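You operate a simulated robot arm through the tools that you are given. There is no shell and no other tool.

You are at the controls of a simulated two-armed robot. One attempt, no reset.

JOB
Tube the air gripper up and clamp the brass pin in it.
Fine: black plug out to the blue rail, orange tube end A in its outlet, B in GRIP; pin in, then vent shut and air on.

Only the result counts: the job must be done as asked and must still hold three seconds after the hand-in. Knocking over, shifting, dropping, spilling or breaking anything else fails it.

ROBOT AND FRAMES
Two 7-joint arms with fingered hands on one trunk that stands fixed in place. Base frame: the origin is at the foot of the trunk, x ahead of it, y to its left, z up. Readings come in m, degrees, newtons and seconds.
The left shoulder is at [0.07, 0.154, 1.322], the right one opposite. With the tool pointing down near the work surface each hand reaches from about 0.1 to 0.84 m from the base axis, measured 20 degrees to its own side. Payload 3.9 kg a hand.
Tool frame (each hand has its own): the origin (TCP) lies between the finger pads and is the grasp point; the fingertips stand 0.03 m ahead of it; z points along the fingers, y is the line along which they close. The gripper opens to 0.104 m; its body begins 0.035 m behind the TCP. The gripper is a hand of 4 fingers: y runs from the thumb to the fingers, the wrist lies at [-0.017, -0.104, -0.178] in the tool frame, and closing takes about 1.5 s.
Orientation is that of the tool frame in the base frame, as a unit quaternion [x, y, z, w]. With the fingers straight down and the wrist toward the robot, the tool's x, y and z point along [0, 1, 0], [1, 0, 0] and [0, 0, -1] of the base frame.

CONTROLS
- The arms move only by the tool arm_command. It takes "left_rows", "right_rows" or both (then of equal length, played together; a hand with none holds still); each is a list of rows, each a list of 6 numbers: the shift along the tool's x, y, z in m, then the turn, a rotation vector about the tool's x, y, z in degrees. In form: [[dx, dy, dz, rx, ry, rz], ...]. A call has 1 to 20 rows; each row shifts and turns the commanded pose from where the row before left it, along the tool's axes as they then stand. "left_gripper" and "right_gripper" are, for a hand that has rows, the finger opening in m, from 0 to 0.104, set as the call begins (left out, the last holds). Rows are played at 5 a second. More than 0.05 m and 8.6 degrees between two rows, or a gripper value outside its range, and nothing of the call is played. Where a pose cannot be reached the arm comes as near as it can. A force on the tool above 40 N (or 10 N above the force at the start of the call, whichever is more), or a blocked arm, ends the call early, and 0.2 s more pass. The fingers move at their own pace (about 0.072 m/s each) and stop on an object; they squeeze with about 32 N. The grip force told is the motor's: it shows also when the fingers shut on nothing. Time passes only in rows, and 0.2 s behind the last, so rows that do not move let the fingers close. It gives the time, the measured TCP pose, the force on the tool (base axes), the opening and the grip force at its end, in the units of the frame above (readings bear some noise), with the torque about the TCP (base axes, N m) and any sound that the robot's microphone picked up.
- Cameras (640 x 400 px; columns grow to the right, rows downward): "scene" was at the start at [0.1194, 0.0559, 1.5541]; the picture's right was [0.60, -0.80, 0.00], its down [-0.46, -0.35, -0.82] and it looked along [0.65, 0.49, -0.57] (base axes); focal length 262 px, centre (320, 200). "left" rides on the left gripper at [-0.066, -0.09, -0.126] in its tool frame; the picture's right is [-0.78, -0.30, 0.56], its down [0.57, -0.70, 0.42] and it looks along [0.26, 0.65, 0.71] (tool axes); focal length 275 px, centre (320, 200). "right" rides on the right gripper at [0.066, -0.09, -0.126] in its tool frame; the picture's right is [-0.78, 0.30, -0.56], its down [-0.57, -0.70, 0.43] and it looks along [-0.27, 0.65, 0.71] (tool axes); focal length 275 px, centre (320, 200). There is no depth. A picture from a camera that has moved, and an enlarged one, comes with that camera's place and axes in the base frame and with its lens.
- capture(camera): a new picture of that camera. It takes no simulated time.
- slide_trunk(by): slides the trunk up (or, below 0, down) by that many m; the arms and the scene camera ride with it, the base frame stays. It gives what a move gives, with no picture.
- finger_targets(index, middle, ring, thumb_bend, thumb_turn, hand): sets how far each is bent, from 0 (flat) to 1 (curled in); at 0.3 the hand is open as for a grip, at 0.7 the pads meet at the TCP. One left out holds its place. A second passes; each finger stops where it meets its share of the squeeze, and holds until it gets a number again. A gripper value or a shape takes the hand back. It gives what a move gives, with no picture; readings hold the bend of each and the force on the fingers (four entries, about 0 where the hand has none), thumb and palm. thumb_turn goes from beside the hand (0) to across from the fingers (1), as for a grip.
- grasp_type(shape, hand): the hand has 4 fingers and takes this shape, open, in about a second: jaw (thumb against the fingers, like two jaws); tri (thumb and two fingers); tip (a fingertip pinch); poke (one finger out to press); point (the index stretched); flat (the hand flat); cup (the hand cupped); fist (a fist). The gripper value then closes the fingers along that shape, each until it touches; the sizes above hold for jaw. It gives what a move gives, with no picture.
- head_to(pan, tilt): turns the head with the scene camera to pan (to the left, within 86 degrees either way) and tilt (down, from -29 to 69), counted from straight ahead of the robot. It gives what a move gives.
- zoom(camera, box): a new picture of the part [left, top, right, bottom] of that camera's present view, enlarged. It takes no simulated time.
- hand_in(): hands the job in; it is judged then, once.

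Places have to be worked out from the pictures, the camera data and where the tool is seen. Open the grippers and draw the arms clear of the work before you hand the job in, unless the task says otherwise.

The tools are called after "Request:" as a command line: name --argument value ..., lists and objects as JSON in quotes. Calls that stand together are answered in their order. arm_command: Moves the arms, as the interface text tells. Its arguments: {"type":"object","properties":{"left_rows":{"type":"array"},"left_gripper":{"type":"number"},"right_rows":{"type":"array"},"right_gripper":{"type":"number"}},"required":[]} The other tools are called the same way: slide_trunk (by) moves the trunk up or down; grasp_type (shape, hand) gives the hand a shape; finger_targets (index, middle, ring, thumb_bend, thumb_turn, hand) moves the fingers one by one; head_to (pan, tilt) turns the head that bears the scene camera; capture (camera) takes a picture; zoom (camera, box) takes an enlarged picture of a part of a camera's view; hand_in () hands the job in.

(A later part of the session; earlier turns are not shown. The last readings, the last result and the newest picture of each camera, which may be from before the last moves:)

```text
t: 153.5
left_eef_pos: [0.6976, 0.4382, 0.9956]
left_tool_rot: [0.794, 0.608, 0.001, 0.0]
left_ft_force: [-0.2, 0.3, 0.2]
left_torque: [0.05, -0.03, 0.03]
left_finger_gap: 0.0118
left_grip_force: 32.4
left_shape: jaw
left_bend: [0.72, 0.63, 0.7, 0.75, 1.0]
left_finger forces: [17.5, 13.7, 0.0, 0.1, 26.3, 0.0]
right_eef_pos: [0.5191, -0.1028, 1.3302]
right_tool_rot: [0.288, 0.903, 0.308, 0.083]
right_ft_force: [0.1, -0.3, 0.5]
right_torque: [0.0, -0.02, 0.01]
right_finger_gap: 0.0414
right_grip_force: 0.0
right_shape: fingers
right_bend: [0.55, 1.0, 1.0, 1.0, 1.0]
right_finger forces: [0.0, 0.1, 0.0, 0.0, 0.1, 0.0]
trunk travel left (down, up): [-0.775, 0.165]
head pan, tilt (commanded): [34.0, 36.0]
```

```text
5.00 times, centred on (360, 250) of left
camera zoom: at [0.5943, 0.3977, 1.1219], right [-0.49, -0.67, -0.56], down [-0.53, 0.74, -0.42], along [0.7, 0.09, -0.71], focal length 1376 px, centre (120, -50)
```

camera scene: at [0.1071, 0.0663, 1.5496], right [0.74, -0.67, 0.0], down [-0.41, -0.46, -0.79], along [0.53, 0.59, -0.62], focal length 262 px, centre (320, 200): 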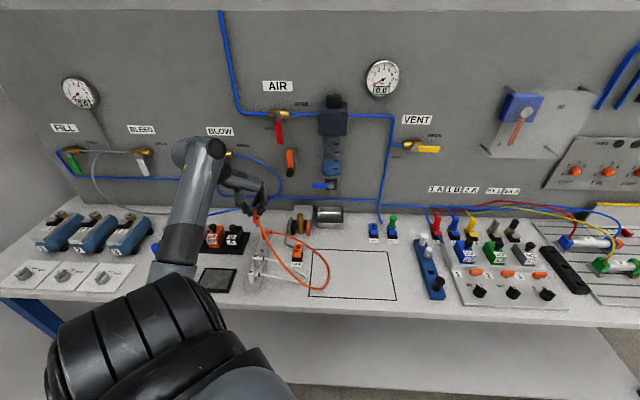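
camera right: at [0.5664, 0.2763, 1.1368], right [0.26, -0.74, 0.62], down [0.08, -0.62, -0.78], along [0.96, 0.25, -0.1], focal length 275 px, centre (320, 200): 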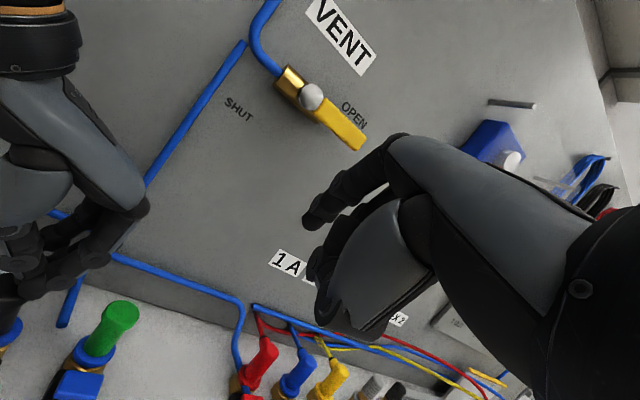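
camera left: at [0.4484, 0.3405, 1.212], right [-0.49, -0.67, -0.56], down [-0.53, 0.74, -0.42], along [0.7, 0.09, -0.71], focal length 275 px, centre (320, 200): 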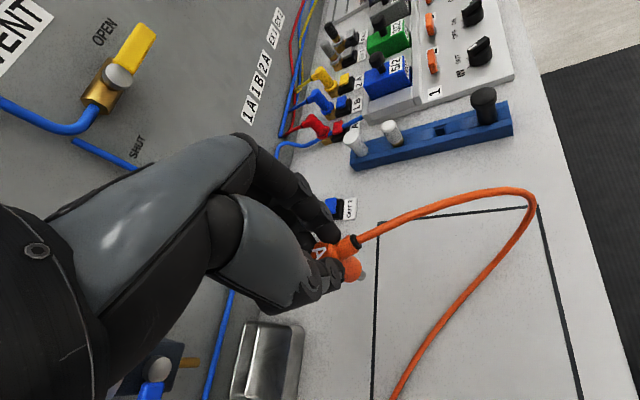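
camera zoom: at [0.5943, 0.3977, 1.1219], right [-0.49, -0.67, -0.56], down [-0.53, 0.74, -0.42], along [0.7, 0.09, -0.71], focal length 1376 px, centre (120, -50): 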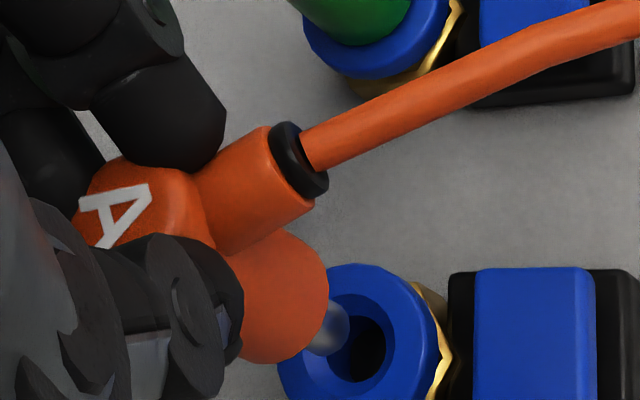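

The nipple tip is ~1 cm above the collar; both views say about +3 mm more in tool y. I apply that and lower 9 mm.

Request:
arm_command --left_rows '[[0, 0.003, 0.003, 0, 0, 0], [0, 0, 0.003, 0, 0, 0], [0, 0, 0.003, 0, 0, 0], [0, 0, 0, 0, 0, 0]]'

Request:
zoom --camera "scene" --box '[322, 205, 362, 245]'

Request:
zoom --camera "left" --box '[310, 210, 410, 290]'

```text
t: 154.5
left_eef_pos: [0.7017, 0.4378, 0.9866]
left_tool_rot: [0.794, 0.608, 0.001, -0.001]
left_ft_force: [-0.1, -0.2, -0.3]
left_torque: [-0.01, 0.01, 0.01]
left_finger_gap: 0.0117
left_grip_force: 31.7
left_shape: jaw
left_bend: [0.72, 0.63, 0.7, 0.75, 1.0]
left_finger forces: [17.5, 13.7, 0.0, 0.0, 26.3, 0.1]
right_eef_pos: [0.5189, -0.1033, 1.3298]
right_tool_rot: [0.288, 0.903, 0.309, 0.083]
right_ft_force: [0.4, 0.4, -0.5]
right_torque: [-0.04, 0.01, -0.01]
right_finger_gap: 0.0417
right_grip_force: 0.0
right_shape: fingers
right_bend: [0.55, 1.0, 1.0, 1.0, 1.0]
right_finger forces: [0.0, 0.0, 0.1, 0.0, 0.1, 0.0]
trunk travel left (down, up): [-0.775, 0.165]
head pan, tilt (commanded): [34.0, 36.0]
```

```text
10.00 times, centred on (342, 225) of scene
camera zoom: at [0.1221, 0.0511, 1.5526], right [0.56, -0.83, 0.0], down [-0.49, -0.33, -0.81], along [0.67, 0.45, -0.59], focal length 2616 px, centre (100, -50)
```

zoom: 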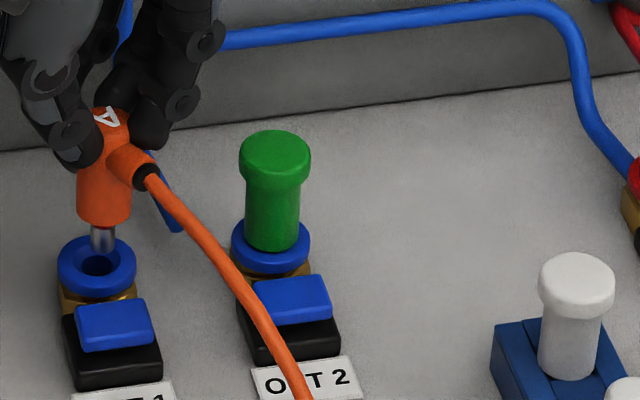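

```text
5.00 times, centred on (360, 250) of left
camera zoom: at [0.5982, 0.3976, 1.113], right [-0.49, -0.67, -0.56], down [-0.53, 0.74, -0.42], along [0.7, 0.09, -0.71], focal length 1376 px, centre (120, -50)
```

zoom: 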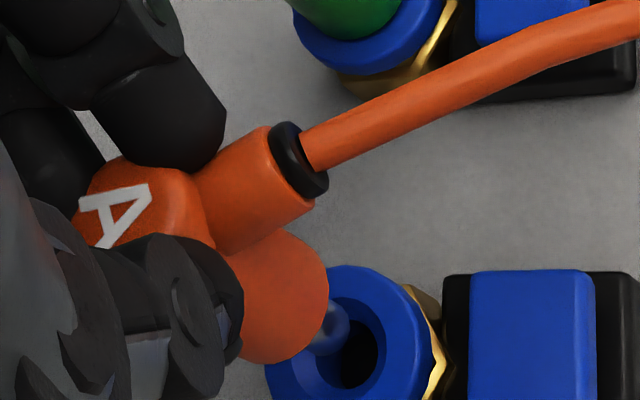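

At this height both views now agree the nipple should come back ~2.8 mm in tool y. I correct that and lower slowly into the collar.

Request:
arm_command --left_rows '[[-0.0007, -0.0028, 0, 0, 0, 0], [0, 0, 0.002, 0, 0, 0], [0, 0, 0.002, 0, 0, 0]]'

Request:
zoom --camera "scene" --box '[326, 210, 356, 240]'

Request:
zoom --camera "left" --box '[320, 220, 400, 290]'

```text
t: 155.3
left_eef_pos: [0.6988, 0.4378, 0.9815]
left_tool_rot: [0.794, 0.608, 0.001, 0.0]
left_ft_force: [0.0, 1.1, 0.4]
left_torque: [0.02, 0.01, -0.01]
left_finger_gap: 0.0118
left_grip_force: 32.0
left_shape: jaw
left_bend: [0.72, 0.63, 0.7, 0.75, 1.0]
left_finger forces: [17.4, 13.7, 0.0, 0.0, 26.3, 0.1]
right_eef_pos: [0.5196, -0.1035, 1.329]
right_tool_rot: [0.288, 0.903, 0.309, 0.083]
right_ft_force: [1.0, -0.5, 1.5]
right_torque: [-0.03, -0.02, 0.0]
right_finger_gap: 0.0416
right_grip_force: 0.1
right_shape: fingers
right_bend: [0.55, 1.0, 1.0, 1.0, 1.0]
right_finger forces: [0.1, 0.0, 0.0, 0.0, 0.1, 0.1]
trunk travel left (down, up): [-0.775, 0.165]
head pan, tilt (commanded): [34.0, 36.0]
```

```text
13.33 times, centred on (341, 225) of scene
camera zoom: at [0.1222, 0.0511, 1.5526], right [0.56, -0.83, 0.0], down [-0.49, -0.33, -0.81], along [0.67, 0.45, -0.59], focal length 3489 px, centre (40, -133)
```

zoom: 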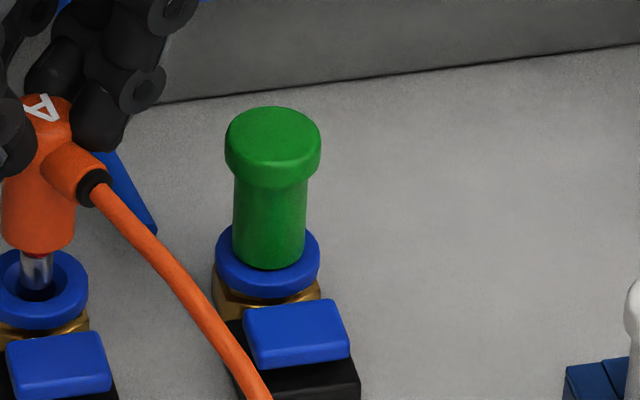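

```text
5.71 times, centred on (360, 255) of left
camera zoom: at [0.5957, 0.3982, 1.1082], right [-0.49, -0.67, -0.56], down [-0.53, 0.74, -0.42], along [0.7, 0.09, -0.71], focal length 1573 px, centre (91, -114)
```

zoom: 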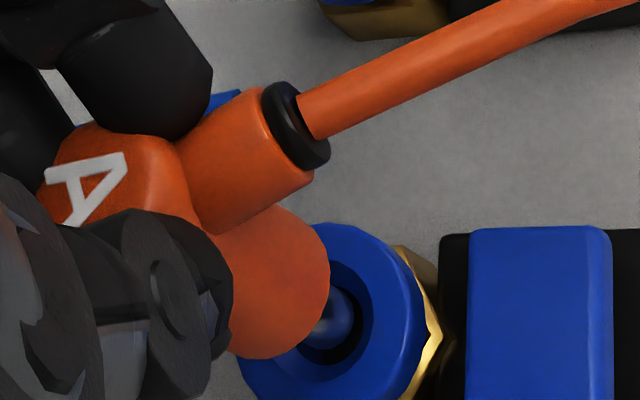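

The nipple is now centred in the collar's funnel in both views. I push down in small steps, watching force and listening for the latch.

Request:
arm_command --left_rows '[[0, 0, 0.003, 0, 0, 0], [0, 0, 0.003, 0, 0, 0]]'

Request:
arm_command --left_rows '[[0, 0, 0.003, 0, 0, 0], [0, 0, 0.003, 0, 0, 0]]'

Request:
zoom --camera "left" --box '[320, 220, 400, 290]'

```text
t: 155.9
left_eef_pos: [0.6983, 0.4385, 0.977]
left_tool_rot: [0.794, 0.608, 0.002, 0.0]
left_ft_force: [1.2, 0.3, 1.5]
left_torque: [0.05, -0.07, -0.01]
left_finger_gap: 0.0116
left_grip_force: 32.3
left_shape: jaw
left_bend: [0.72, 0.62, 0.7, 0.75, 1.0]
left_finger forces: [17.6, 14.4, 0.1, 0.0, 26.2, 0.1]
right_eef_pos: [0.5201, -0.1034, 1.3288]
right_tool_rot: [0.288, 0.903, 0.309, 0.083]
right_ft_force: [-0.1, -0.3, -0.6]
right_torque: [0.0, -0.02, -0.01]
right_finger_gap: 0.0415
right_grip_force: 0.1
right_shape: fingers
right_bend: [0.55, 1.0, 1.0, 1.0, 1.0]
right_finger forces: [0.0, 0.0, 0.0, 0.1, 0.0, 0.0]
trunk travel left (down, up): [-0.775, 0.165]
head pan, tilt (commanded): [34.0, 36.0]
```

```text
t: 156.5
left_eef_pos: [0.6995, 0.4375, 0.9697]
left_tool_rot: [0.793, 0.609, 0.001, 0.0]
left_ft_force: [0.9, 0.0, -0.6]
left_torque: [0.07, -0.02, -0.02]
left_finger_gap: 0.0117
left_grip_force: 32.1
left_shape: jaw
left_bend: [0.72, 0.62, 0.7, 0.75, 1.0]
left_finger forces: [17.3, 14.1, 0.0, 0.0, 26.1, 0.0]
right_eef_pos: [0.5187, -0.1032, 1.3305]
right_tool_rot: [0.288, 0.903, 0.308, 0.084]
right_ft_force: [0.3, 0.7, 0.6]
right_torque: [-0.01, -0.03, -0.03]
right_finger_gap: 0.0416
right_grip_force: 0.0
right_shape: fingers
right_bend: [0.55, 1.0, 1.0, 1.0, 1.0]
right_finger forces: [0.0, 0.1, 0.1, 0.1, 0.0, 0.0]
trunk travel left (down, up): [-0.775, 0.165]
head pan, tilt (commanded): [34.0, 36.0]
```

```text
5.71 times, centred on (360, 255) of left
camera zoom: at [0.5958, 0.3983, 1.0961], right [-0.49, -0.67, -0.56], down [-0.53, 0.74, -0.42], along [0.7, 0.09, -0.71], focal length 1573 px, centre (91, -114)
```

zoom: 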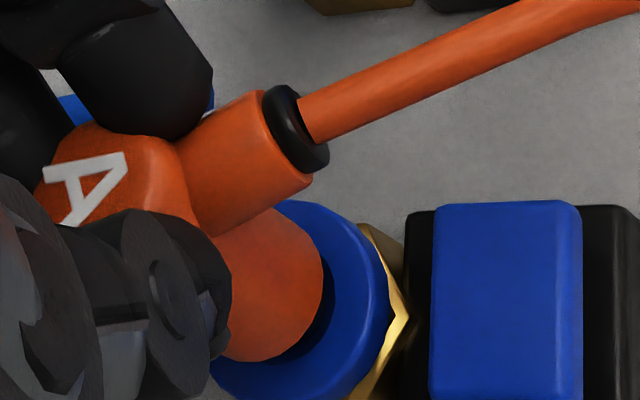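

It slides in without resistance; the body is now at the collar. I keep pushing gently to seat it.

Request:
arm_command --left_rows '[[0, 0, 0.002, 0, 0, 0], [0, 0, 0.002, 0, 0, 0]]'

Request:
arm_command --left_rows '[[0, 0, 0.002, 0, 0, 0], [0, 0, 0.002, 0, 0, 0]]'

Request:
zoom --camera "left" --box '[320, 220, 400, 290]'

```text
t: 157.1
left_eef_pos: [0.7001, 0.4379, 0.9669]
left_tool_rot: [0.794, 0.608, 0.001, 0.001]
left_ft_force: [1.3, 0.3, 1.9]
left_torque: [0.02, -0.07, -0.02]
left_finger_gap: 0.0115
left_grip_force: 32.4
left_shape: jaw
left_bend: [0.72, 0.62, 0.7, 0.75, 1.0]
left_finger forces: [17.3, 14.5, 0.0, 0.0, 26.2, 0.1]
right_eef_pos: [0.5193, -0.1023, 1.3297]
right_tool_rot: [0.288, 0.903, 0.309, 0.083]
right_ft_force: [0.2, -0.3, -0.6]
right_torque: [-0.02, 0.0, 0.04]
right_finger_gap: 0.0415
right_grip_force: 0.1
right_shape: fingers
right_bend: [0.55, 1.0, 1.0, 1.0, 1.0]
right_finger forces: [0.1, 0.0, 0.0, 0.1, 0.0, 0.1]
trunk travel left (down, up): [-0.775, 0.165]
head pan, tilt (commanded): [34.0, 36.0]
```

```text
t: 157.7
left_eef_pos: [0.6993, 0.4397, 0.9621]
left_tool_rot: [0.794, 0.608, 0.002, 0.0]
left_ft_force: [1.0, 1.2, 3.8]
left_torque: [0.09, -0.14, -0.01]
left_finger_gap: 0.0118
left_grip_force: 32.3
left_shape: jaw
left_bend: [0.72, 0.62, 0.7, 0.75, 1.0]
left_finger forces: [17.3, 15.2, 0.1, 0.1, 26.7, 0.0]
right_eef_pos: [0.5183, -0.1045, 1.3294]
right_tool_rot: [0.287, 0.903, 0.309, 0.084]
right_ft_force: [0.7, -0.5, 0.9]
right_torque: [-0.02, 0.0, 0.03]
right_finger_gap: 0.0415
right_grip_force: 0.1
right_shape: fingers
right_bend: [0.55, 1.0, 1.0, 1.0, 1.0]
right_finger forces: [0.1, 0.1, 0.0, 0.0, 0.0, 0.1]
trunk travel left (down, up): [-0.775, 0.165]
head pan, tilt (commanded): [34.0, 36.0]
```

```text
5.71 times, centred on (360, 255) of left
camera zoom: at [0.595, 0.3975, 1.0898], right [-0.49, -0.67, -0.56], down [-0.53, 0.74, -0.42], along [0.7, 0.09, -0.71], focal length 1573 px, centre (91, -114)
```

zoom: 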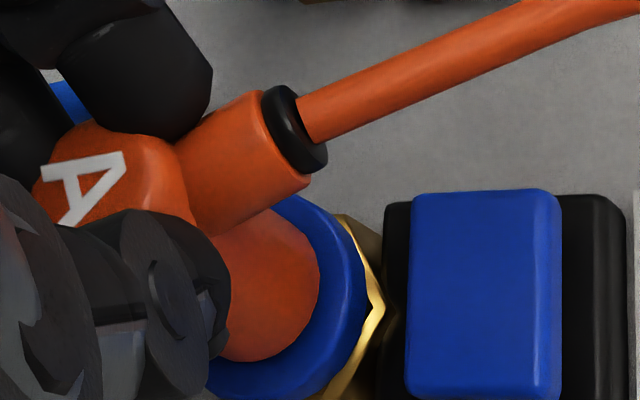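

No click yet; force is still low (≈4 N). I continue pushing by small steps.

Request:
arm_command --left_rows '[[0, 0, 0.002, 0, 0, 0], [0, 0, 0.001, 0, 0, 0]]'

Request:
arm_command --left_rows '[[0, 0, 0.002, 0, 0, 0], [0, 0, 0.002, 0, 0, 0]]'

Request:
zoom --camera "left" --box '[300, 200, 420, 290]'

Request:
zoom --camera "scene" --box '[320, 205, 360, 245]'

```text
t: 158.3
left_eef_pos: [0.6979, 0.4375, 0.9621]
left_tool_rot: [0.794, 0.608, 0.003, 0.0]
left_ft_force: [2.9, 1.4, 12.2]
left_torque: [0.05, -0.16, 0.01]
left_finger_gap: 0.0123
left_grip_force: 31.7
left_shape: jaw
left_bend: [0.72, 0.62, 0.7, 0.75, 1.0]
left_finger forces: [17.8, 16.2, 0.0, 0.0, 27.8, 0.0]
right_eef_pos: [0.5175, -0.1042, 1.3298]
right_tool_rot: [0.287, 0.903, 0.309, 0.083]
right_ft_force: [-0.2, -0.6, 0.2]
right_torque: [0.02, 0.0, 0.01]
right_finger_gap: 0.0415
right_grip_force: 0.1
right_shape: fingers
right_bend: [0.55, 1.0, 1.0, 1.0, 1.0]
right_finger forces: [0.0, 0.0, 0.0, 0.1, 0.0, 0.0]
trunk travel left (down, up): [-0.775, 0.165]
head pan, tilt (commanded): [34.0, 36.0]
```

```text
t: 158.9
left_eef_pos: [0.698, 0.437, 0.9608]
left_tool_rot: [0.794, 0.608, 0.005, 0.001]
left_ft_force: [5.0, 3.7, 25.1]
left_torque: [0.11, -0.29, 0.05]
left_finger_gap: 0.0129
left_grip_force: 32.2
left_shape: jaw
left_bend: [0.72, 0.61, 0.7, 0.76, 1.0]
left_finger forces: [18.9, 18.1, 0.0, 0.1, 30.1, 0.1]
right_eef_pos: [0.5159, -0.1047, 1.3313]
right_tool_rot: [0.287, 0.903, 0.31, 0.084]
right_ft_force: [0.1, 0.3, -0.7]
right_torque: [0.01, -0.03, -0.04]
right_finger_gap: 0.0415
right_grip_force: 0.1
right_shape: fingers
right_bend: [0.55, 1.0, 1.0, 1.0, 1.0]
right_finger forces: [0.0, 0.0, 0.1, 0.0, 0.0, 0.1]
trunk travel left (down, up): [-0.775, 0.165]
head pan, tilt (commanded): [34.0, 36.0]
```

```text
4.44 times, centred on (360, 245) of left
camera zoom: at [0.5934, 0.3963, 1.0867], right [-0.48, -0.67, -0.57], down [-0.52, 0.74, -0.43], along [0.7, 0.09, -0.71], focal length 1224 px, centre (142, 0)
```

zoom: 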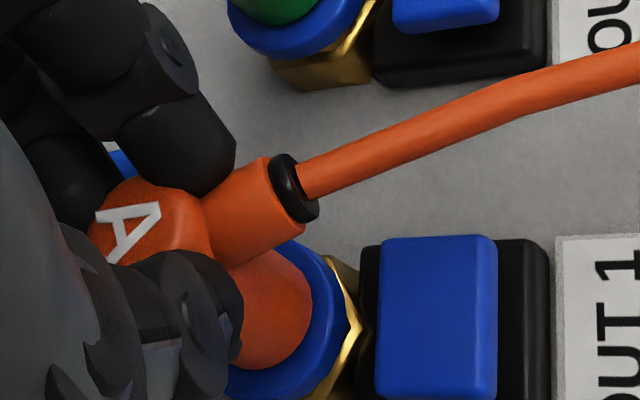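

```text
10.00 times, centred on (340, 225) of scene
camera zoom: at [0.1178, 0.0486, 1.5533], right [0.56, -0.83, 0.0], down [-0.48, -0.33, -0.81], along [0.67, 0.45, -0.59], focal length 2616 px, centre (120, -50)
```

zoom: 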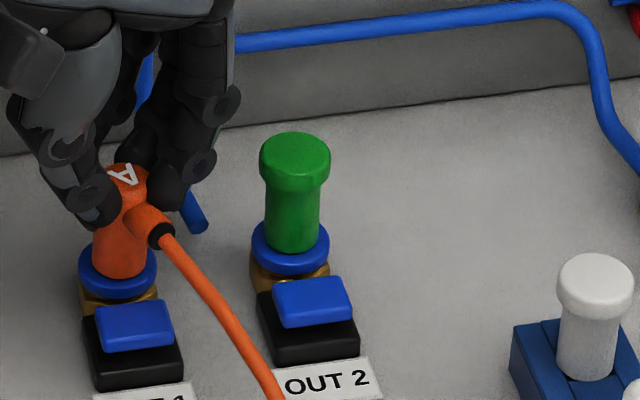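

25 N and no click yet, with fingers clear of the collar. I push a little harder.

Request:
arm_command --left_rows '[[0, 0, 0.001, 0, 0, 0], [0, 0, 0.001, 0, 0, 0]]'

```text
t: 159.5
left_eef_pos: [0.6985, 0.4356, 0.9606]
left_tool_rot: [0.794, 0.608, 0.007, 0.002]
left_ft_force: [5.7, 5.0, 30.8]
left_torque: [0.17, -0.38, 0.03]
left_finger_gap: 0.0141
left_grip_force: 32.0
left_shape: jaw
left_bend: [0.72, 0.61, 0.7, 0.76, 1.0]
left_finger forces: [18.7, 19.4, 0.0, 0.0, 31.4, 0.1]
right_eef_pos: [0.5151, -0.1049, 1.3315]
right_tool_rot: [0.287, 0.902, 0.31, 0.085]
right_ft_force: [0.8, 0.3, -0.1]
right_torque: [-0.02, 0.02, -0.02]
right_finger_gap: 0.0414
right_grip_force: 0.0
right_shape: fingers
right_bend: [0.55, 1.0, 1.0, 1.0, 1.0]
right_finger forces: [0.0, 0.0, 0.1, 0.1, 0.0, 0.1]
trunk travel left (down, up): [-0.775, 0.165]
head pan, tilt (commanded): [34.0, 36.0]
```

The socket is pushing the hand sideways toward the wall (~7 N), so A is slightly cocked. I ease up 3 mm, shift 1.5 mm toward the wall, and press again.

Request:
arm_command --left_rows '[[0, 0, -0.004, 0, 0, 0], [0.0013, 0.0008, 0, 0, 0, 0], [0, 0, 0, 0, 0, 0]]'

Request:
arm_command --left_rows '[[0, 0, 0.002, 0, 0, 0], [0, 0, 0.002, 0, 0, 0]]'

Request:
arm_command --left_rows '[[0, 0, 0.001, 0, 0, 0], [0, 0, 0.001, 0, 0, 0]]'

```text
t: 160.3
left_eef_pos: [0.6983, 0.436, 0.9613]
left_tool_rot: [0.794, 0.608, 0.003, 0.001]
left_ft_force: [5.1, 3.6, 23.9]
left_torque: [0.11, -0.29, 0.03]
left_finger_gap: 0.0139
left_grip_force: 32.0
left_shape: jaw
left_bend: [0.72, 0.61, 0.7, 0.76, 1.0]
left_finger forces: [19.2, 17.7, 0.0, 0.1, 31.1, 0.0]
right_eef_pos: [0.5155, -0.1059, 1.3303]
right_tool_rot: [0.287, 0.903, 0.31, 0.083]
right_ft_force: [-0.4, 0.0, 0.6]
right_torque: [0.0, 0.01, 0.03]
right_finger_gap: 0.0412
right_grip_force: 0.1
right_shape: fingers
right_bend: [0.55, 1.0, 1.0, 1.0, 1.0]
right_finger forces: [0.0, 0.0, 0.1, 0.0, 0.1, 0.0]
trunk travel left (down, up): [-0.775, 0.165]
head pan, tilt (commanded): [34.0, 36.0]
```

```text
t: 160.9
left_eef_pos: [0.699, 0.4369, 0.9608]
left_tool_rot: [0.795, 0.607, 0.005, 0.001]
left_ft_force: [4.5, 2.0, 30.8]
left_torque: [0.09, -0.27, 0.05]
left_finger_gap: 0.0139
left_grip_force: 32.5
left_shape: jaw
left_bend: [0.72, 0.61, 0.7, 0.76, 1.0]
left_finger forces: [19.7, 17.5, 0.0, 0.0, 32.5, 0.0]
right_eef_pos: [0.5152, -0.1067, 1.3317]
right_tool_rot: [0.287, 0.902, 0.311, 0.084]
right_ft_force: [0.2, 0.0, -0.1]
right_torque: [0.02, 0.01, 0.01]
right_finger_gap: 0.0411
right_grip_force: 0.1
right_shape: fingers
right_bend: [0.55, 1.0, 1.0, 1.0, 1.0]
right_finger forces: [0.0, 0.0, 0.0, 0.0, 0.0, 0.0]
trunk travel left (down, up): [-0.775, 0.165]
head pan, tilt (commanded): [34.0, 36.0]
```

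```text
t: 161.5
left_eef_pos: [0.699, 0.4356, 0.9611]
left_tool_rot: [0.795, 0.606, 0.007, 0.002]
left_ft_force: [2.9, 2.1, 34.4]
left_torque: [0.06, -0.25, 0.01]
left_finger_gap: 0.0139
left_grip_force: 32.2
left_shape: jaw
left_bend: [0.72, 0.61, 0.7, 0.76, 1.0]
left_finger forces: [20.3, 17.8, 0.0, 0.0, 34.1, 0.0]
right_eef_pos: [0.5143, -0.107, 1.3319]
right_tool_rot: [0.287, 0.902, 0.311, 0.084]
right_ft_force: [-0.2, 0.4, 0.2]
right_torque: [-0.03, 0.02, -0.02]
right_finger_gap: 0.0415
right_grip_force: 0.0
right_shape: fingers
right_bend: [0.55, 1.0, 1.0, 1.0, 1.0]
right_finger forces: [0.0, 0.0, 0.1, 0.0, 0.0, 0.1]
trunk travel left (down, up): [-0.775, 0.165]
head pan, tilt (commanded): [34.0, 36.0]
```

It stops hard at z≈0.961 with 34 N. I look closely at the joint for any red band, which would mean it isn't fully in.

Request:
zoom --camera "scene" --box '[322, 215, 352, 240]'

Request:
zoom --camera "left" --box '[330, 230, 400, 290]'

```text
16.00 times, centred on (337, 228) of scene
camera zoom: at [0.1152, 0.0468, 1.5535], right [0.56, -0.83, 0.0], down [-0.48, -0.33, -0.81], along [0.67, 0.45, -0.58], focal length 4186 px, centre (48, -240)
```

zoom: 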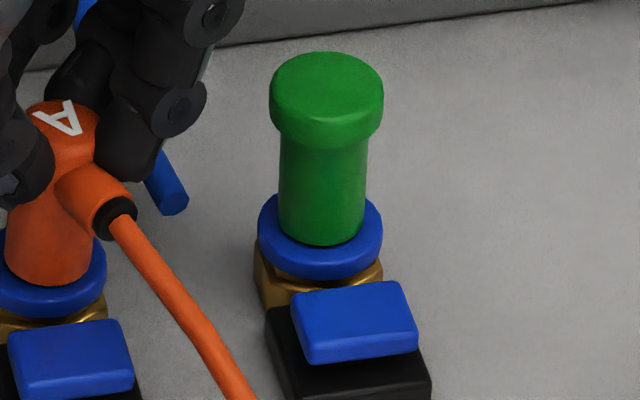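

```text
6.67 times, centred on (365, 260) of left
camera zoom: at [0.5933, 0.3956, 1.0854], right [-0.48, -0.67, -0.57], down [-0.52, 0.74, -0.43], along [0.71, 0.09, -0.7], focal length 1835 px, centre (20, -200)
```

zoom: 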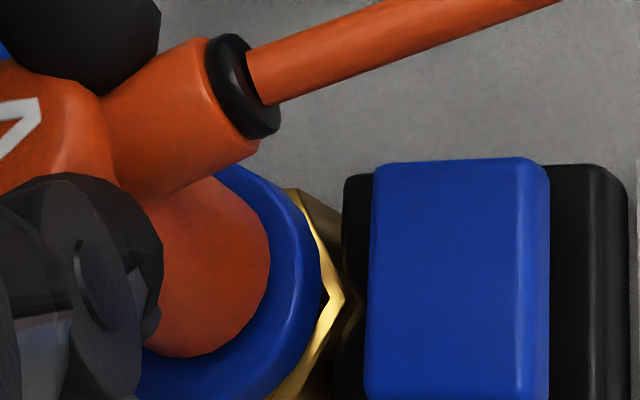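

It looks fully seated like the green plug. I verify by easing off and pulling up lightly.

Request:
arm_command --left_rows '[[0, 0, -0.004, 0, 0, 0], [0, 0, -0.002, 0, 0, 0], [0, 0, 0, 0, 0, 0]]'

Request:
arm_command --left_rows '[[0, 0, -0.003, 0, 0, 0], [0, 0, -0.002, 0, 0, 0]]'

```text
t: 162.3
left_eef_pos: [0.6987, 0.4382, 0.9615]
left_tool_rot: [0.794, 0.607, 0.004, 0.0]
left_ft_force: [3.3, -0.7, 22.5]
left_torque: [-0.05, -0.24, 0.01]
left_finger_gap: 0.0141
left_grip_force: 31.9
left_shape: jaw
left_bend: [0.72, 0.61, 0.7, 0.76, 1.0]
left_finger forces: [20.9, 16.9, 0.1, 0.0, 31.4, 0.0]
right_eef_pos: [0.5165, -0.1059, 1.3302]
right_tool_rot: [0.287, 0.903, 0.31, 0.083]
right_ft_force: [0.1, 0.0, 0.4]
right_torque: [0.01, 0.0, -0.01]
right_finger_gap: 0.0414
right_grip_force: 0.0
right_shape: fingers
right_bend: [0.55, 1.0, 1.0, 1.0, 1.0]
right_finger forces: [0.1, 0.1, 0.0, 0.0, 0.0, 0.1]
trunk travel left (down, up): [-0.775, 0.165]
head pan, tilt (commanded): [34.0, 36.0]
```

```text
t: 162.9
left_eef_pos: [0.6982, 0.4376, 0.9621]
left_tool_rot: [0.795, 0.607, 0.0, -0.002]
left_ft_force: [2.2, -1.2, 9.2]
left_torque: [-0.03, -0.22, -0.01]
left_finger_gap: 0.0135
left_grip_force: 31.5
left_shape: jaw
left_bend: [0.72, 0.61, 0.7, 0.76, 1.0]
left_finger forces: [20.5, 14.7, 0.0, 0.1, 28.8, 0.1]
right_eef_pos: [0.5188, -0.1033, 1.329]
right_tool_rot: [0.287, 0.903, 0.308, 0.084]
right_ft_force: [-0.6, 0.3, -0.3]
right_torque: [0.01, -0.01, 0.0]
right_finger_gap: 0.0415
right_grip_force: 0.0
right_shape: fingers
right_bend: [0.55, 1.0, 1.0, 1.0, 1.0]
right_finger forces: [0.0, 0.0, 0.1, 0.1, 0.1, 0.1]
trunk travel left (down, up): [-0.775, 0.165]
head pan, tilt (commanded): [34.0, 36.0]
```

Force is easing (9 N left). I pull up a little more to see if it holds.

Request:
arm_command --left_rows '[[0, 0, -0.003, 0, 0, 0], [0, 0, -0.002, 0, 0, 0]]'

Request:
arm_command --left_rows '[[0, 0, -0.002, 0, 0, 0], [0, 0, -0.001, 0, 0, 0]]'

Request:
zoom --camera "left" --box '[330, 230, 400, 290]'

```text
t: 163.5
left_eef_pos: [0.6996, 0.4398, 0.9631]
left_tool_rot: [0.794, 0.608, -0.002, -0.002]
left_ft_force: [1.3, 0.0, -6.9]
left_torque: [-0.06, -0.08, 0.02]
left_finger_gap: 0.0124
left_grip_force: 32.5
left_shape: jaw
left_bend: [0.72, 0.61, 0.7, 0.76, 1.0]
left_finger forces: [19.5, 12.8, 0.1, 0.1, 25.9, 0.0]
right_eef_pos: [0.5211, -0.1034, 1.3278]
right_tool_rot: [0.288, 0.903, 0.308, 0.083]
right_ft_force: [0.3, 0.8, 0.3]
right_torque: [0.0, 0.02, 0.01]
right_finger_gap: 0.0415
right_grip_force: 0.0
right_shape: fingers
right_bend: [0.55, 1.0, 1.0, 1.0, 1.0]
right_finger forces: [0.1, 0.0, 0.1, 0.1, 0.1, 0.1]
trunk travel left (down, up): [-0.775, 0.165]
head pan, tilt (commanded): [34.0, 36.0]
```

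```text
t: 164.1
left_eef_pos: [0.7023, 0.4409, 0.9645]
left_tool_rot: [0.794, 0.608, -0.004, -0.003]
left_ft_force: [-0.4, -1.1, -21.5]
left_torque: [-0.07, 0.04, -0.01]
left_finger_gap: 0.0115
left_grip_force: 32.1
left_shape: jaw
left_bend: [0.72, 0.62, 0.7, 0.76, 1.0]
left_finger forces: [17.8, 11.2, 0.0, 0.0, 22.9, 0.0]
right_eef_pos: [0.5233, -0.1006, 1.3286]
right_tool_rot: [0.287, 0.903, 0.308, 0.083]
right_ft_force: [0.4, -0.2, 0.2]
right_torque: [-0.01, 0.04, -0.01]
right_finger_gap: 0.0414
right_grip_force: 0.0
right_shape: fingers
right_bend: [0.55, 1.0, 1.0, 1.0, 1.0]
right_finger forces: [0.0, 0.1, 0.0, 0.1, 0.0, 0.1]
trunk travel left (down, up): [-0.775, 0.165]
head pan, tilt (commanded): [34.0, 36.0]
```

```text
6.67 times, centred on (365, 260) of left
camera zoom: at [0.5987, 0.4012, 1.0916], right [-0.49, -0.67, -0.55], down [-0.53, 0.74, -0.42], along [0.69, 0.09, -0.72], focal length 1835 px, centre (20, -200)
```

zoom: 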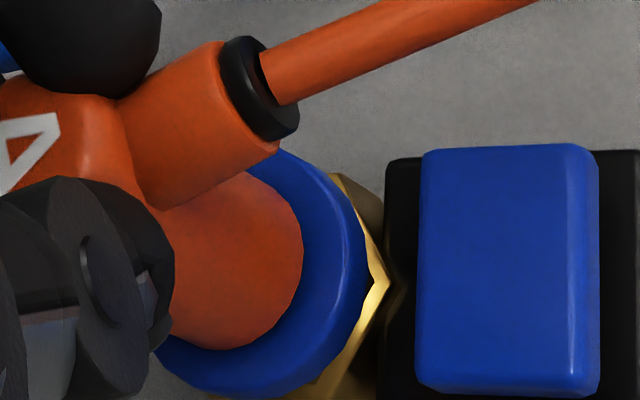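

A holds against a 21 N pull — it is latched in OUT 1. I relax the pull, open the hand and lift away.

Request:
arm_command --left_rows '[[0, 0, 0.003, 0, 0, 0], [0, 0, 0.001, 0, 0, 0], [0, 0, 0, 0, 0, 0]]'

Request:
arm_command --left_rows '[[0, 0, 0, 0, 0, 0], [0, 0, 0, 0, 0, 0], [0, 0, 0, 0, 0, 0], [0, 0, 0, 0, 0, 0], [0, 0, 0, 0, 0, 0]]' --left_gripper 0.046

Request:
zoom --camera "left" --box '[260, 160, 440, 300]'

```text
t: 164.9
left_eef_pos: [0.702, 0.4412, 0.9652]
left_tool_rot: [0.794, 0.608, -0.002, -0.001]
left_ft_force: [-1.1, -1.2, -19.9]
left_torque: [-0.06, 0.11, -0.01]
left_finger_gap: 0.0112
left_grip_force: 31.4
left_shape: jaw
left_bend: [0.72, 0.62, 0.7, 0.76, 1.0]
left_finger forces: [17.3, 11.2, 0.1, 0.0, 23.7, 0.1]
right_eef_pos: [0.5226, -0.1006, 1.3286]
right_tool_rot: [0.287, 0.903, 0.308, 0.082]
right_ft_force: [-0.9, -0.8, -0.3]
right_torque: [0.02, 0.02, -0.02]
right_finger_gap: 0.0414
right_grip_force: 0.0
right_shape: fingers
right_bend: [0.55, 1.0, 1.0, 1.0, 1.0]
right_finger forces: [0.0, 0.0, 0.0, 0.0, 0.0, 0.0]
trunk travel left (down, up): [-0.775, 0.165]
head pan, tilt (commanded): [34.0, 36.0]
```

```text
t: 166.1
left_eef_pos: [0.6997, 0.4396, 0.9683]
left_tool_rot: [0.794, 0.608, 0.001, 0.0]
left_ft_force: [0.4, 0.0, -0.4]
left_torque: [-0.01, 0.0, 0.0]
left_finger_gap: 0.0456
left_grip_force: 0.1
left_shape: jaw
left_bend: [0.74, 0.47, 0.44, 0.71, 1.0]
left_finger forces: [0.0, 0.0, 0.0, 0.0, 0.0, 0.1]
right_eef_pos: [0.5198, -0.1037, 1.3299]
right_tool_rot: [0.288, 0.903, 0.309, 0.083]
right_ft_force: [1.3, 0.3, -0.2]
right_torque: [-0.04, 0.01, 0.02]
right_finger_gap: 0.0413
right_grip_force: 0.1
right_shape: fingers
right_bend: [0.55, 1.0, 1.0, 1.0, 1.0]
right_finger forces: [0.2, 0.0, 0.0, 0.0, 0.1, 0.0]
trunk travel left (down, up): [-0.775, 0.165]
head pan, tilt (commanded): [34.0, 36.0]
```

```text
2.86 times, centred on (350, 230) of left
camera zoom: at [0.5961, 0.398, 1.094], right [-0.49, -0.67, -0.56], down [-0.53, 0.74, -0.42], along [0.7, 0.09, -0.71], focal length 786 px, centre (234, 114)
```

zoom: 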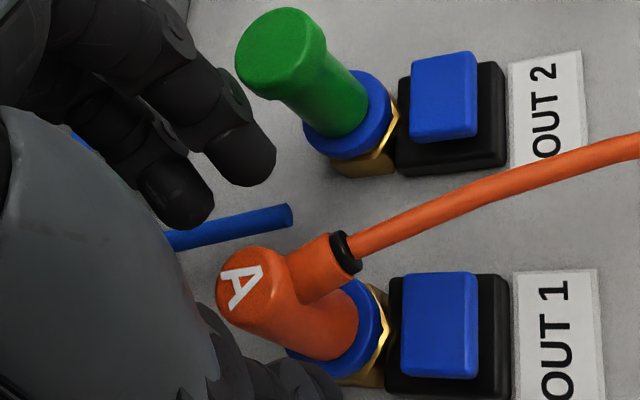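

A is seated in OUT 1. I lift the hand clear and look at the tube's lie.

Request:
arm_command --left_rows '[[0, 0, -0.015, 0, 0, 0], [0, 0, -0.025, 0, 0, 0], [0, 0, -0.04, 0, 0, 0], [0, 0, -0.04, 0, 0, 0], [0, -0.03, -0.02, 0, 0, 0], [0, -0.04, 0, 0, 0, 0], [0, -0.04, 0, 0, 0, 0], [0, -0.04, 0, 0, 0, 0], [0, 0, 0, 0, 0, 0]]'

Request:
capture --camera "scene"

Request:
zoom --camera "scene" --box '[200, 180, 400, 320]'

Request:
capture --camera "left"

```text
t: 168.1
left_eef_pos: [0.5525, 0.4792, 1.1064]
left_tool_rot: [0.794, 0.608, 0.001, -0.001]
left_ft_force: [0.5, -0.1, -0.4]
left_torque: [0.01, -0.01, -0.02]
left_finger_gap: 0.0459
left_grip_force: 0.0
left_shape: jaw
left_bend: [0.74, 0.47, 0.44, 0.71, 1.0]
left_finger forces: [0.1, 0.0, 0.1, 0.1, 0.0, 0.1]
right_eef_pos: [0.5201, -0.1028, 1.3292]
right_tool_rot: [0.288, 0.903, 0.308, 0.083]
right_ft_force: [0.6, 0.5, -0.1]
right_torque: [-0.01, 0.01, 0.01]
right_finger_gap: 0.0412
right_grip_force: 0.1
right_shape: fingers
right_bend: [0.55, 1.0, 1.0, 1.0, 1.0]
right_finger forces: [0.0, 0.0, 0.1, 0.0, 0.0, 0.0]
trunk travel left (down, up): [-0.775, 0.165]
head pan, tilt (commanded): [34.0, 36.0]
```

```text
taken
camera scene: at [0.1225, 0.0513, 1.5526], right [0.56, -0.83, 0.0], down [-0.49, -0.33, -0.81], along [0.67, 0.45, -0.59], focal length 262 px, centre (320, 200)
```

scene: 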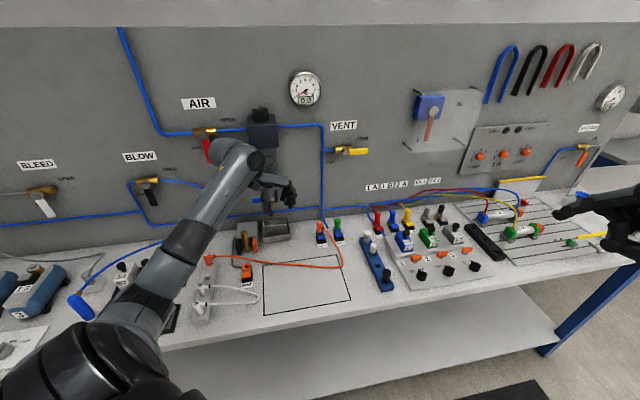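

```text
2.86 times, centred on (300, 250) of scene
camera zoom: at [0.1225, 0.0513, 1.5526], right [0.56, -0.83, 0.0], down [-0.49, -0.33, -0.81], along [0.67, 0.45, -0.59], focal length 748 px, centre (377, 57)
```

zoom: 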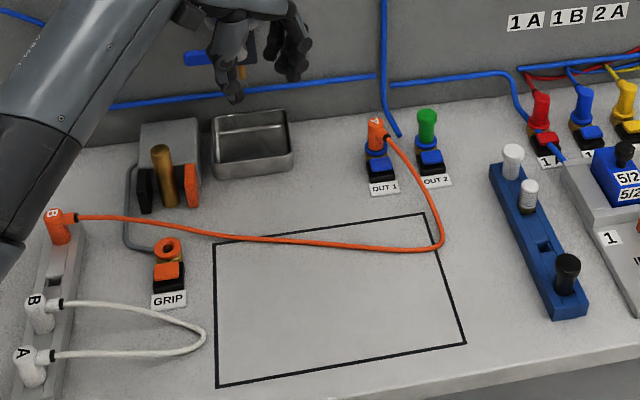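

```text
taken
camera left: at [0.4494, 0.438, 1.2329], right [-0.49, -0.67, -0.56], down [-0.53, 0.74, -0.42], along [0.7, 0.09, -0.71], focal length 275 px, centre (320, 200)
```

left: 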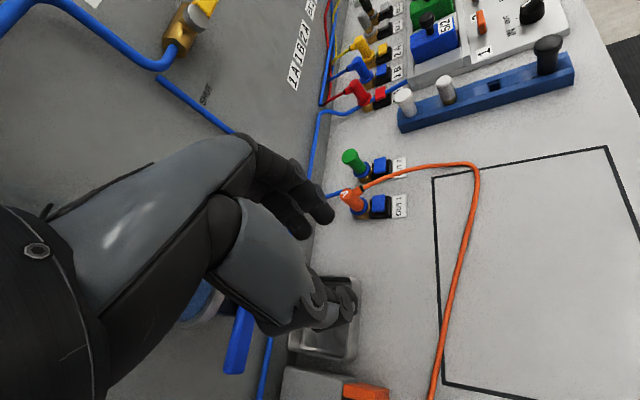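

The tube lies cleanly from B to A. Next end B: I turn the hand square to the wall again and bring it over B (judged at U≈-0.179, V≈0.726), keeping clear of the wall levers.

Request:
arm_command --left_rows '[[0, 0, 0, 0, 0, -7.5], [0, 0, 0, 0, 0, -7.5], [0, 0, 0, 0, 0, -7.5], [0, 0, 0, 0, 0, -7.5], [0, 0, 0, 0, 0, -7.5], [0, 0, 0, 0, 0, -7.5], [0, 0, 0, 0, 0, -7.5], [0, 0, 0, 0, 0, -7.5], [0.01, -0.03, 0, 0, 0, 0], [0.045, 0, 0, 0, 0, 0], [0.045, 0, 0, 0, 0, 0], [0.045, 0, 0, 0, 0, 0], [0.045, 0, 0, 0, 0, 0], [0.044, 0.027, 0, 0, 0, 0], [0, 0, 0.03, 0, 0, 0], [0, 0, 0.02, 0, 0, 0], [0, 0, 0, 0, 0, 0]]' --left_gripper 0.044

Request:
zoom --camera "left" --box '[250, 160, 470, 340]'

Request:
capture --camera "left"

```text
refused: row 14 steps farther than a row can; nothing moved
```

```text
2.22 times, centred on (360, 250) of left
camera zoom: at [0.4494, 0.438, 1.2329], right [-0.49, -0.67, -0.56], down [-0.53, 0.74, -0.42], along [0.7, 0.09, -0.71], focal length 612 px, centre (231, 89)
```

zoom: 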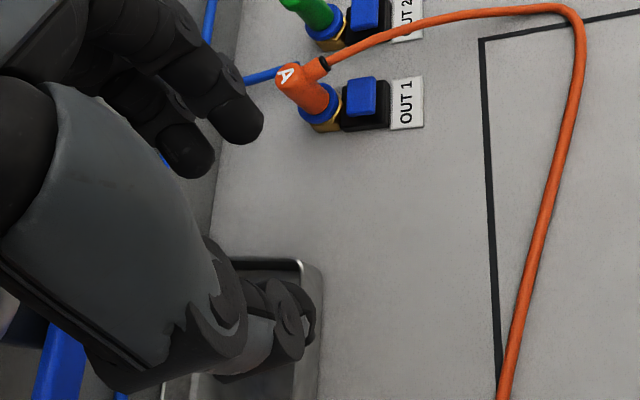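

```text
taken
camera left: at [0.4494, 0.438, 1.2329], right [-0.49, -0.67, -0.56], down [-0.53, 0.74, -0.42], along [0.7, 0.09, -0.71], focal length 275 px, centre (320, 200)
```

left: 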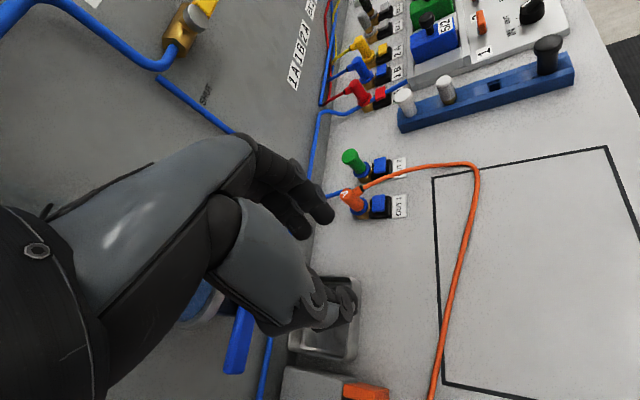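

One row stepped too far, so nothing moved. I resend with that step split.

Request:
arm_command --left_rows '[[0, 0, 0, 0, 0, -7.5], [0, 0, 0, 0, 0, -7.5], [0, 0, 0, 0, 0, -7.5], [0, 0, 0, 0, 0, -7.5], [0, 0, 0, 0, 0, -7.5], [0, 0, 0, 0, 0, -7.5], [0, 0, 0, 0, 0, -7.5], [0, 0, 0, 0, 0, -7.5], [0.01, -0.03, 0, 0, 0, 0], [0.045, 0, 0, 0, 0, 0], [0.045, 0, 0, 0, 0, 0], [0.045, 0, 0, 0, 0, 0], [0.045, 0, 0, 0, 0, 0], [0.044, 0, 0, 0, 0, 0], [0, 0.027, 0, 0, 0, 0], [0, 0, 0.03, 0, 0, 0], [0, 0, 0.02, 0, 0, 0], [0, 0, 0, 0, 0, 0]]' --left_gripper 0.044

Request:
zoom --camera "left" --box '[250, 160, 470, 340]'

Request:
capture --camera "left"

```text
t: 171.9
left_eef_pos: [0.3868, 0.6441, 1.0552]
left_tool_rot: [0.384, 0.923, 0.001, 0.0]
left_ft_force: [0.1, 0.7, 0.4]
left_torque: [0.02, -0.03, 0.01]
left_finger_gap: 0.0443
left_grip_force: 0.0
left_shape: jaw
left_bend: [0.74, 0.48, 0.45, 0.71, 1.0]
left_finger forces: [0.0, 0.0, 0.0, 0.1, 0.1, 0.0]
right_eef_pos: [0.521, -0.1031, 1.3294]
right_tool_rot: [0.288, 0.903, 0.308, 0.083]
right_ft_force: [0.2, -0.2, 0.2]
right_torque: [-0.03, -0.03, -0.03]
right_finger_gap: 0.0415
right_grip_force: 0.1
right_shape: fingers
right_bend: [0.55, 1.0, 1.0, 1.0, 1.0]
right_finger forces: [0.1, 0.0, 0.0, 0.0, 0.0, 0.0]
trunk travel left (down, up): [-0.775, 0.165]
head pan, tilt (commanded): [34.0, 36.0]
```

```text
2.22 times, centred on (360, 250) of left
camera zoom: at [0.3702, 0.5341, 1.1808], right [0.34, -0.76, -0.56], down [-0.9, -0.09, -0.42], along [0.27, 0.65, -0.71], focal length 612 px, centre (231, 89)
```

zoom: 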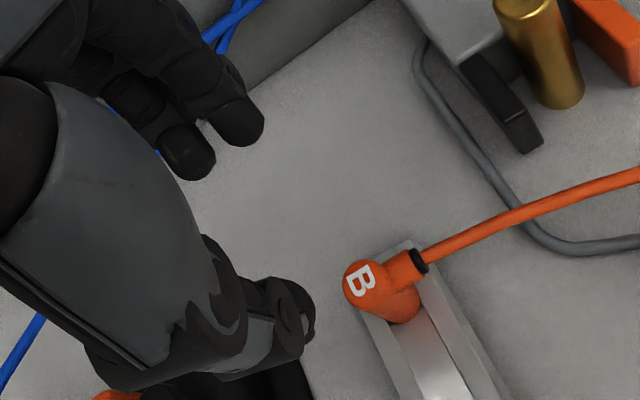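

```text
taken
camera left: at [0.3702, 0.5341, 1.1808], right [0.34, -0.76, -0.56], down [-0.9, -0.09, -0.42], along [0.27, 0.65, -0.71], focal length 275 px, centre (320, 200)
```

left: 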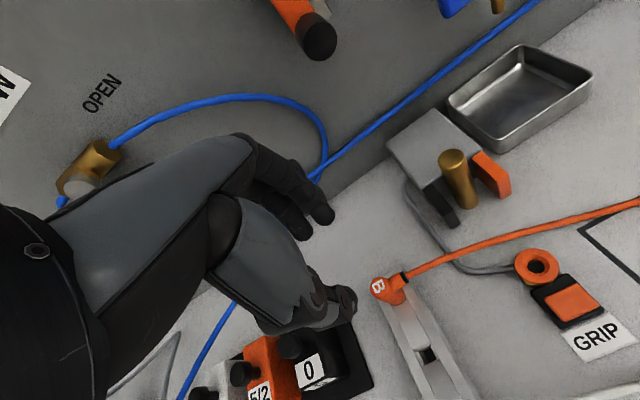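

B is at about tool offset (0, -0.0044). I centre it the same way as A and descend to grip height.

Request:
arm_command --left_rows '[[0.0035, -0.0035, 0.03, 0, 0, 0], [0, 0, 0.03, 0, 0, 0], [0, 0, 0.02, 0, 0, 0], [0, 0, 0.0126, 0, 0, 0], [0, 0, 0, 0, 0, 0]]'

Request:
zoom --camera "left" --box '[250, 160, 470, 340]'

```text
t: 173.1
left_eef_pos: [0.3824, 0.643, 0.9638]
left_tool_rot: [0.384, 0.923, 0.001, 0.0]
left_ft_force: [0.1, -0.2, -0.1]
left_torque: [0.04, 0.01, 0.02]
left_finger_gap: 0.0442
left_grip_force: 0.1
left_shape: jaw
left_bend: [0.74, 0.48, 0.45, 0.71, 1.0]
left_finger forces: [0.0, 0.0, 0.0, 0.0, 0.1, 0.0]
right_eef_pos: [0.519, -0.1024, 1.3298]
right_tool_rot: [0.288, 0.903, 0.309, 0.083]
right_ft_force: [0.6, 0.2, 0.9]
right_torque: [-0.03, 0.01, 0.02]
right_finger_gap: 0.0412
right_grip_force: 0.0
right_shape: fingers
right_bend: [0.55, 1.0, 1.0, 1.0, 1.0]
right_finger forces: [0.0, 0.0, 0.0, 0.0, 0.0, 0.0]
trunk travel left (down, up): [-0.775, 0.165]
head pan, tilt (commanded): [34.0, 36.0]
```

```text
2.22 times, centred on (360, 250) of left
camera zoom: at [0.3654, 0.5323, 1.0899], right [0.34, -0.76, -0.56], down [-0.9, -0.09, -0.42], along [0.27, 0.65, -0.71], focal length 612 px, centre (231, 89)
```

zoom: 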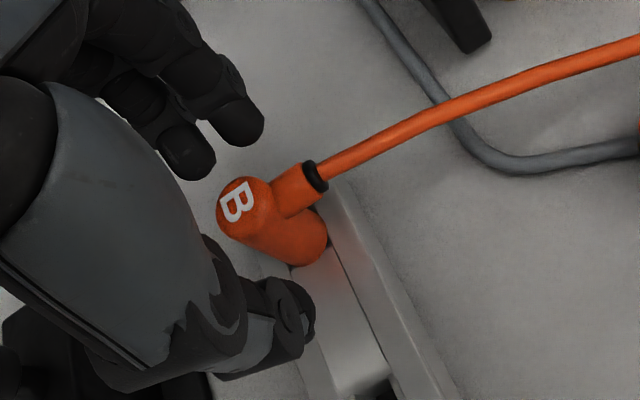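

B is centred (offset ≈ (-0.003, 0)). I close on it and lift it out slowly.

Request:
arm_command --left_rows '[[0, 0, 0, 0, 0, 0], [0, 0, 0, 0, 0, 0], [0, 0, 0, 0, 0, 0], [0, 0, 0, 0, 0, 0], [0, 0, 0, 0, 0, 0], [0, 0, 0, 0, 0, 0]]' --left_gripper 0.0

Request:
arm_command --left_rows '[[0, 0, -0.005, 0, 0, 0], [0, 0, -0.01, 0, 0, 0], [0, 0, -0.015, 0, 0, 0], [0, 0, -0.02, 0, 0, 0]]'

Request:
zoom --camera "left" --box '[250, 160, 470, 340]'

Request:
zoom --camera "scene" --box '[190, 190, 370, 310]'

```text
t: 174.5
left_eef_pos: [0.3817, 0.643, 0.9644]
left_tool_rot: [0.383, 0.924, 0.001, 0.001]
left_ft_force: [0.4, 0.3, 0.1]
left_torque: [-0.03, 0.02, -0.02]
left_finger_gap: 0.011
left_grip_force: 31.9
left_shape: jaw
left_bend: [0.72, 0.63, 0.7, 0.74, 1.0]
left_finger forces: [16.0, 11.4, 0.0, 0.0, 25.3, 0.0]
right_eef_pos: [0.5194, -0.1033, 1.3302]
right_tool_rot: [0.287, 0.903, 0.309, 0.082]
right_ft_force: [-0.6, -0.6, 0.1]
right_torque: [0.01, 0.0, 0.04]
right_finger_gap: 0.0416
right_grip_force: 0.0
right_shape: fingers
right_bend: [0.55, 1.0, 1.0, 1.0, 1.0]
right_finger forces: [0.1, 0.0, 0.0, 0.1, 0.0, 0.0]
trunk travel left (down, up): [-0.775, 0.165]
head pan, tilt (commanded): [34.0, 36.0]
```

```text
t: 175.5
left_eef_pos: [0.3831, 0.6421, 1.0143]
left_tool_rot: [0.383, 0.924, 0.0, 0.001]
left_ft_force: [-0.1, -0.2, -0.5]
left_torque: [0.04, 0.01, 0.0]
left_finger_gap: 0.0111
left_grip_force: 32.0
left_shape: jaw
left_bend: [0.72, 0.63, 0.7, 0.74, 1.0]
left_finger forces: [16.0, 11.6, 0.0, 0.0, 25.3, 0.1]
right_eef_pos: [0.52, -0.1034, 1.3299]
right_tool_rot: [0.288, 0.902, 0.31, 0.084]
right_ft_force: [0.5, -0.1, 0.3]
right_torque: [-0.02, 0.02, 0.01]
right_finger_gap: 0.0414
right_grip_force: 0.0
right_shape: fingers
right_bend: [0.55, 1.0, 1.0, 1.0, 1.0]
right_finger forces: [0.0, 0.1, 0.0, 0.0, 0.1, 0.0]
trunk travel left (down, up): [-0.775, 0.165]
head pan, tilt (commanded): [34.0, 36.0]
```

```text
2.22 times, centred on (360, 250) of left
camera zoom: at [0.3664, 0.5325, 1.1399], right [0.34, -0.76, -0.56], down [-0.9, -0.09, -0.43], along [0.27, 0.65, -0.71], focal length 612 px, centre (231, 89)
```

zoom: 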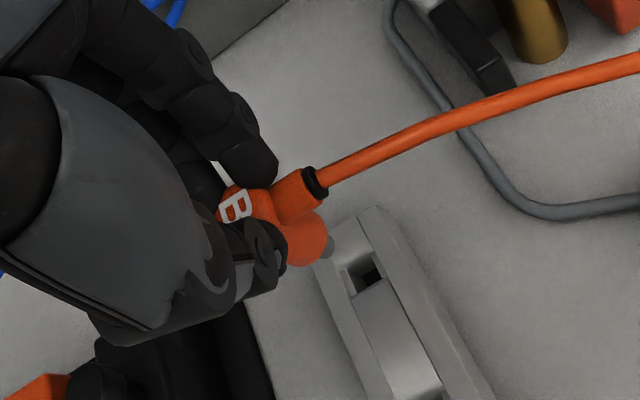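

```text
3.33 times, centred on (280, 250) of scene
camera zoom: at [0.1218, 0.0511, 1.5526], right [0.56, -0.83, 0.0], down [-0.49, -0.33, -0.81], along [0.67, 0.45, -0.59], focal length 872 px, centre (453, 33)
```

zoom: 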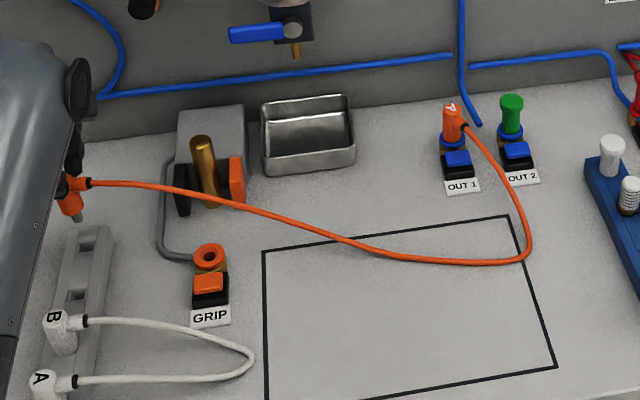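

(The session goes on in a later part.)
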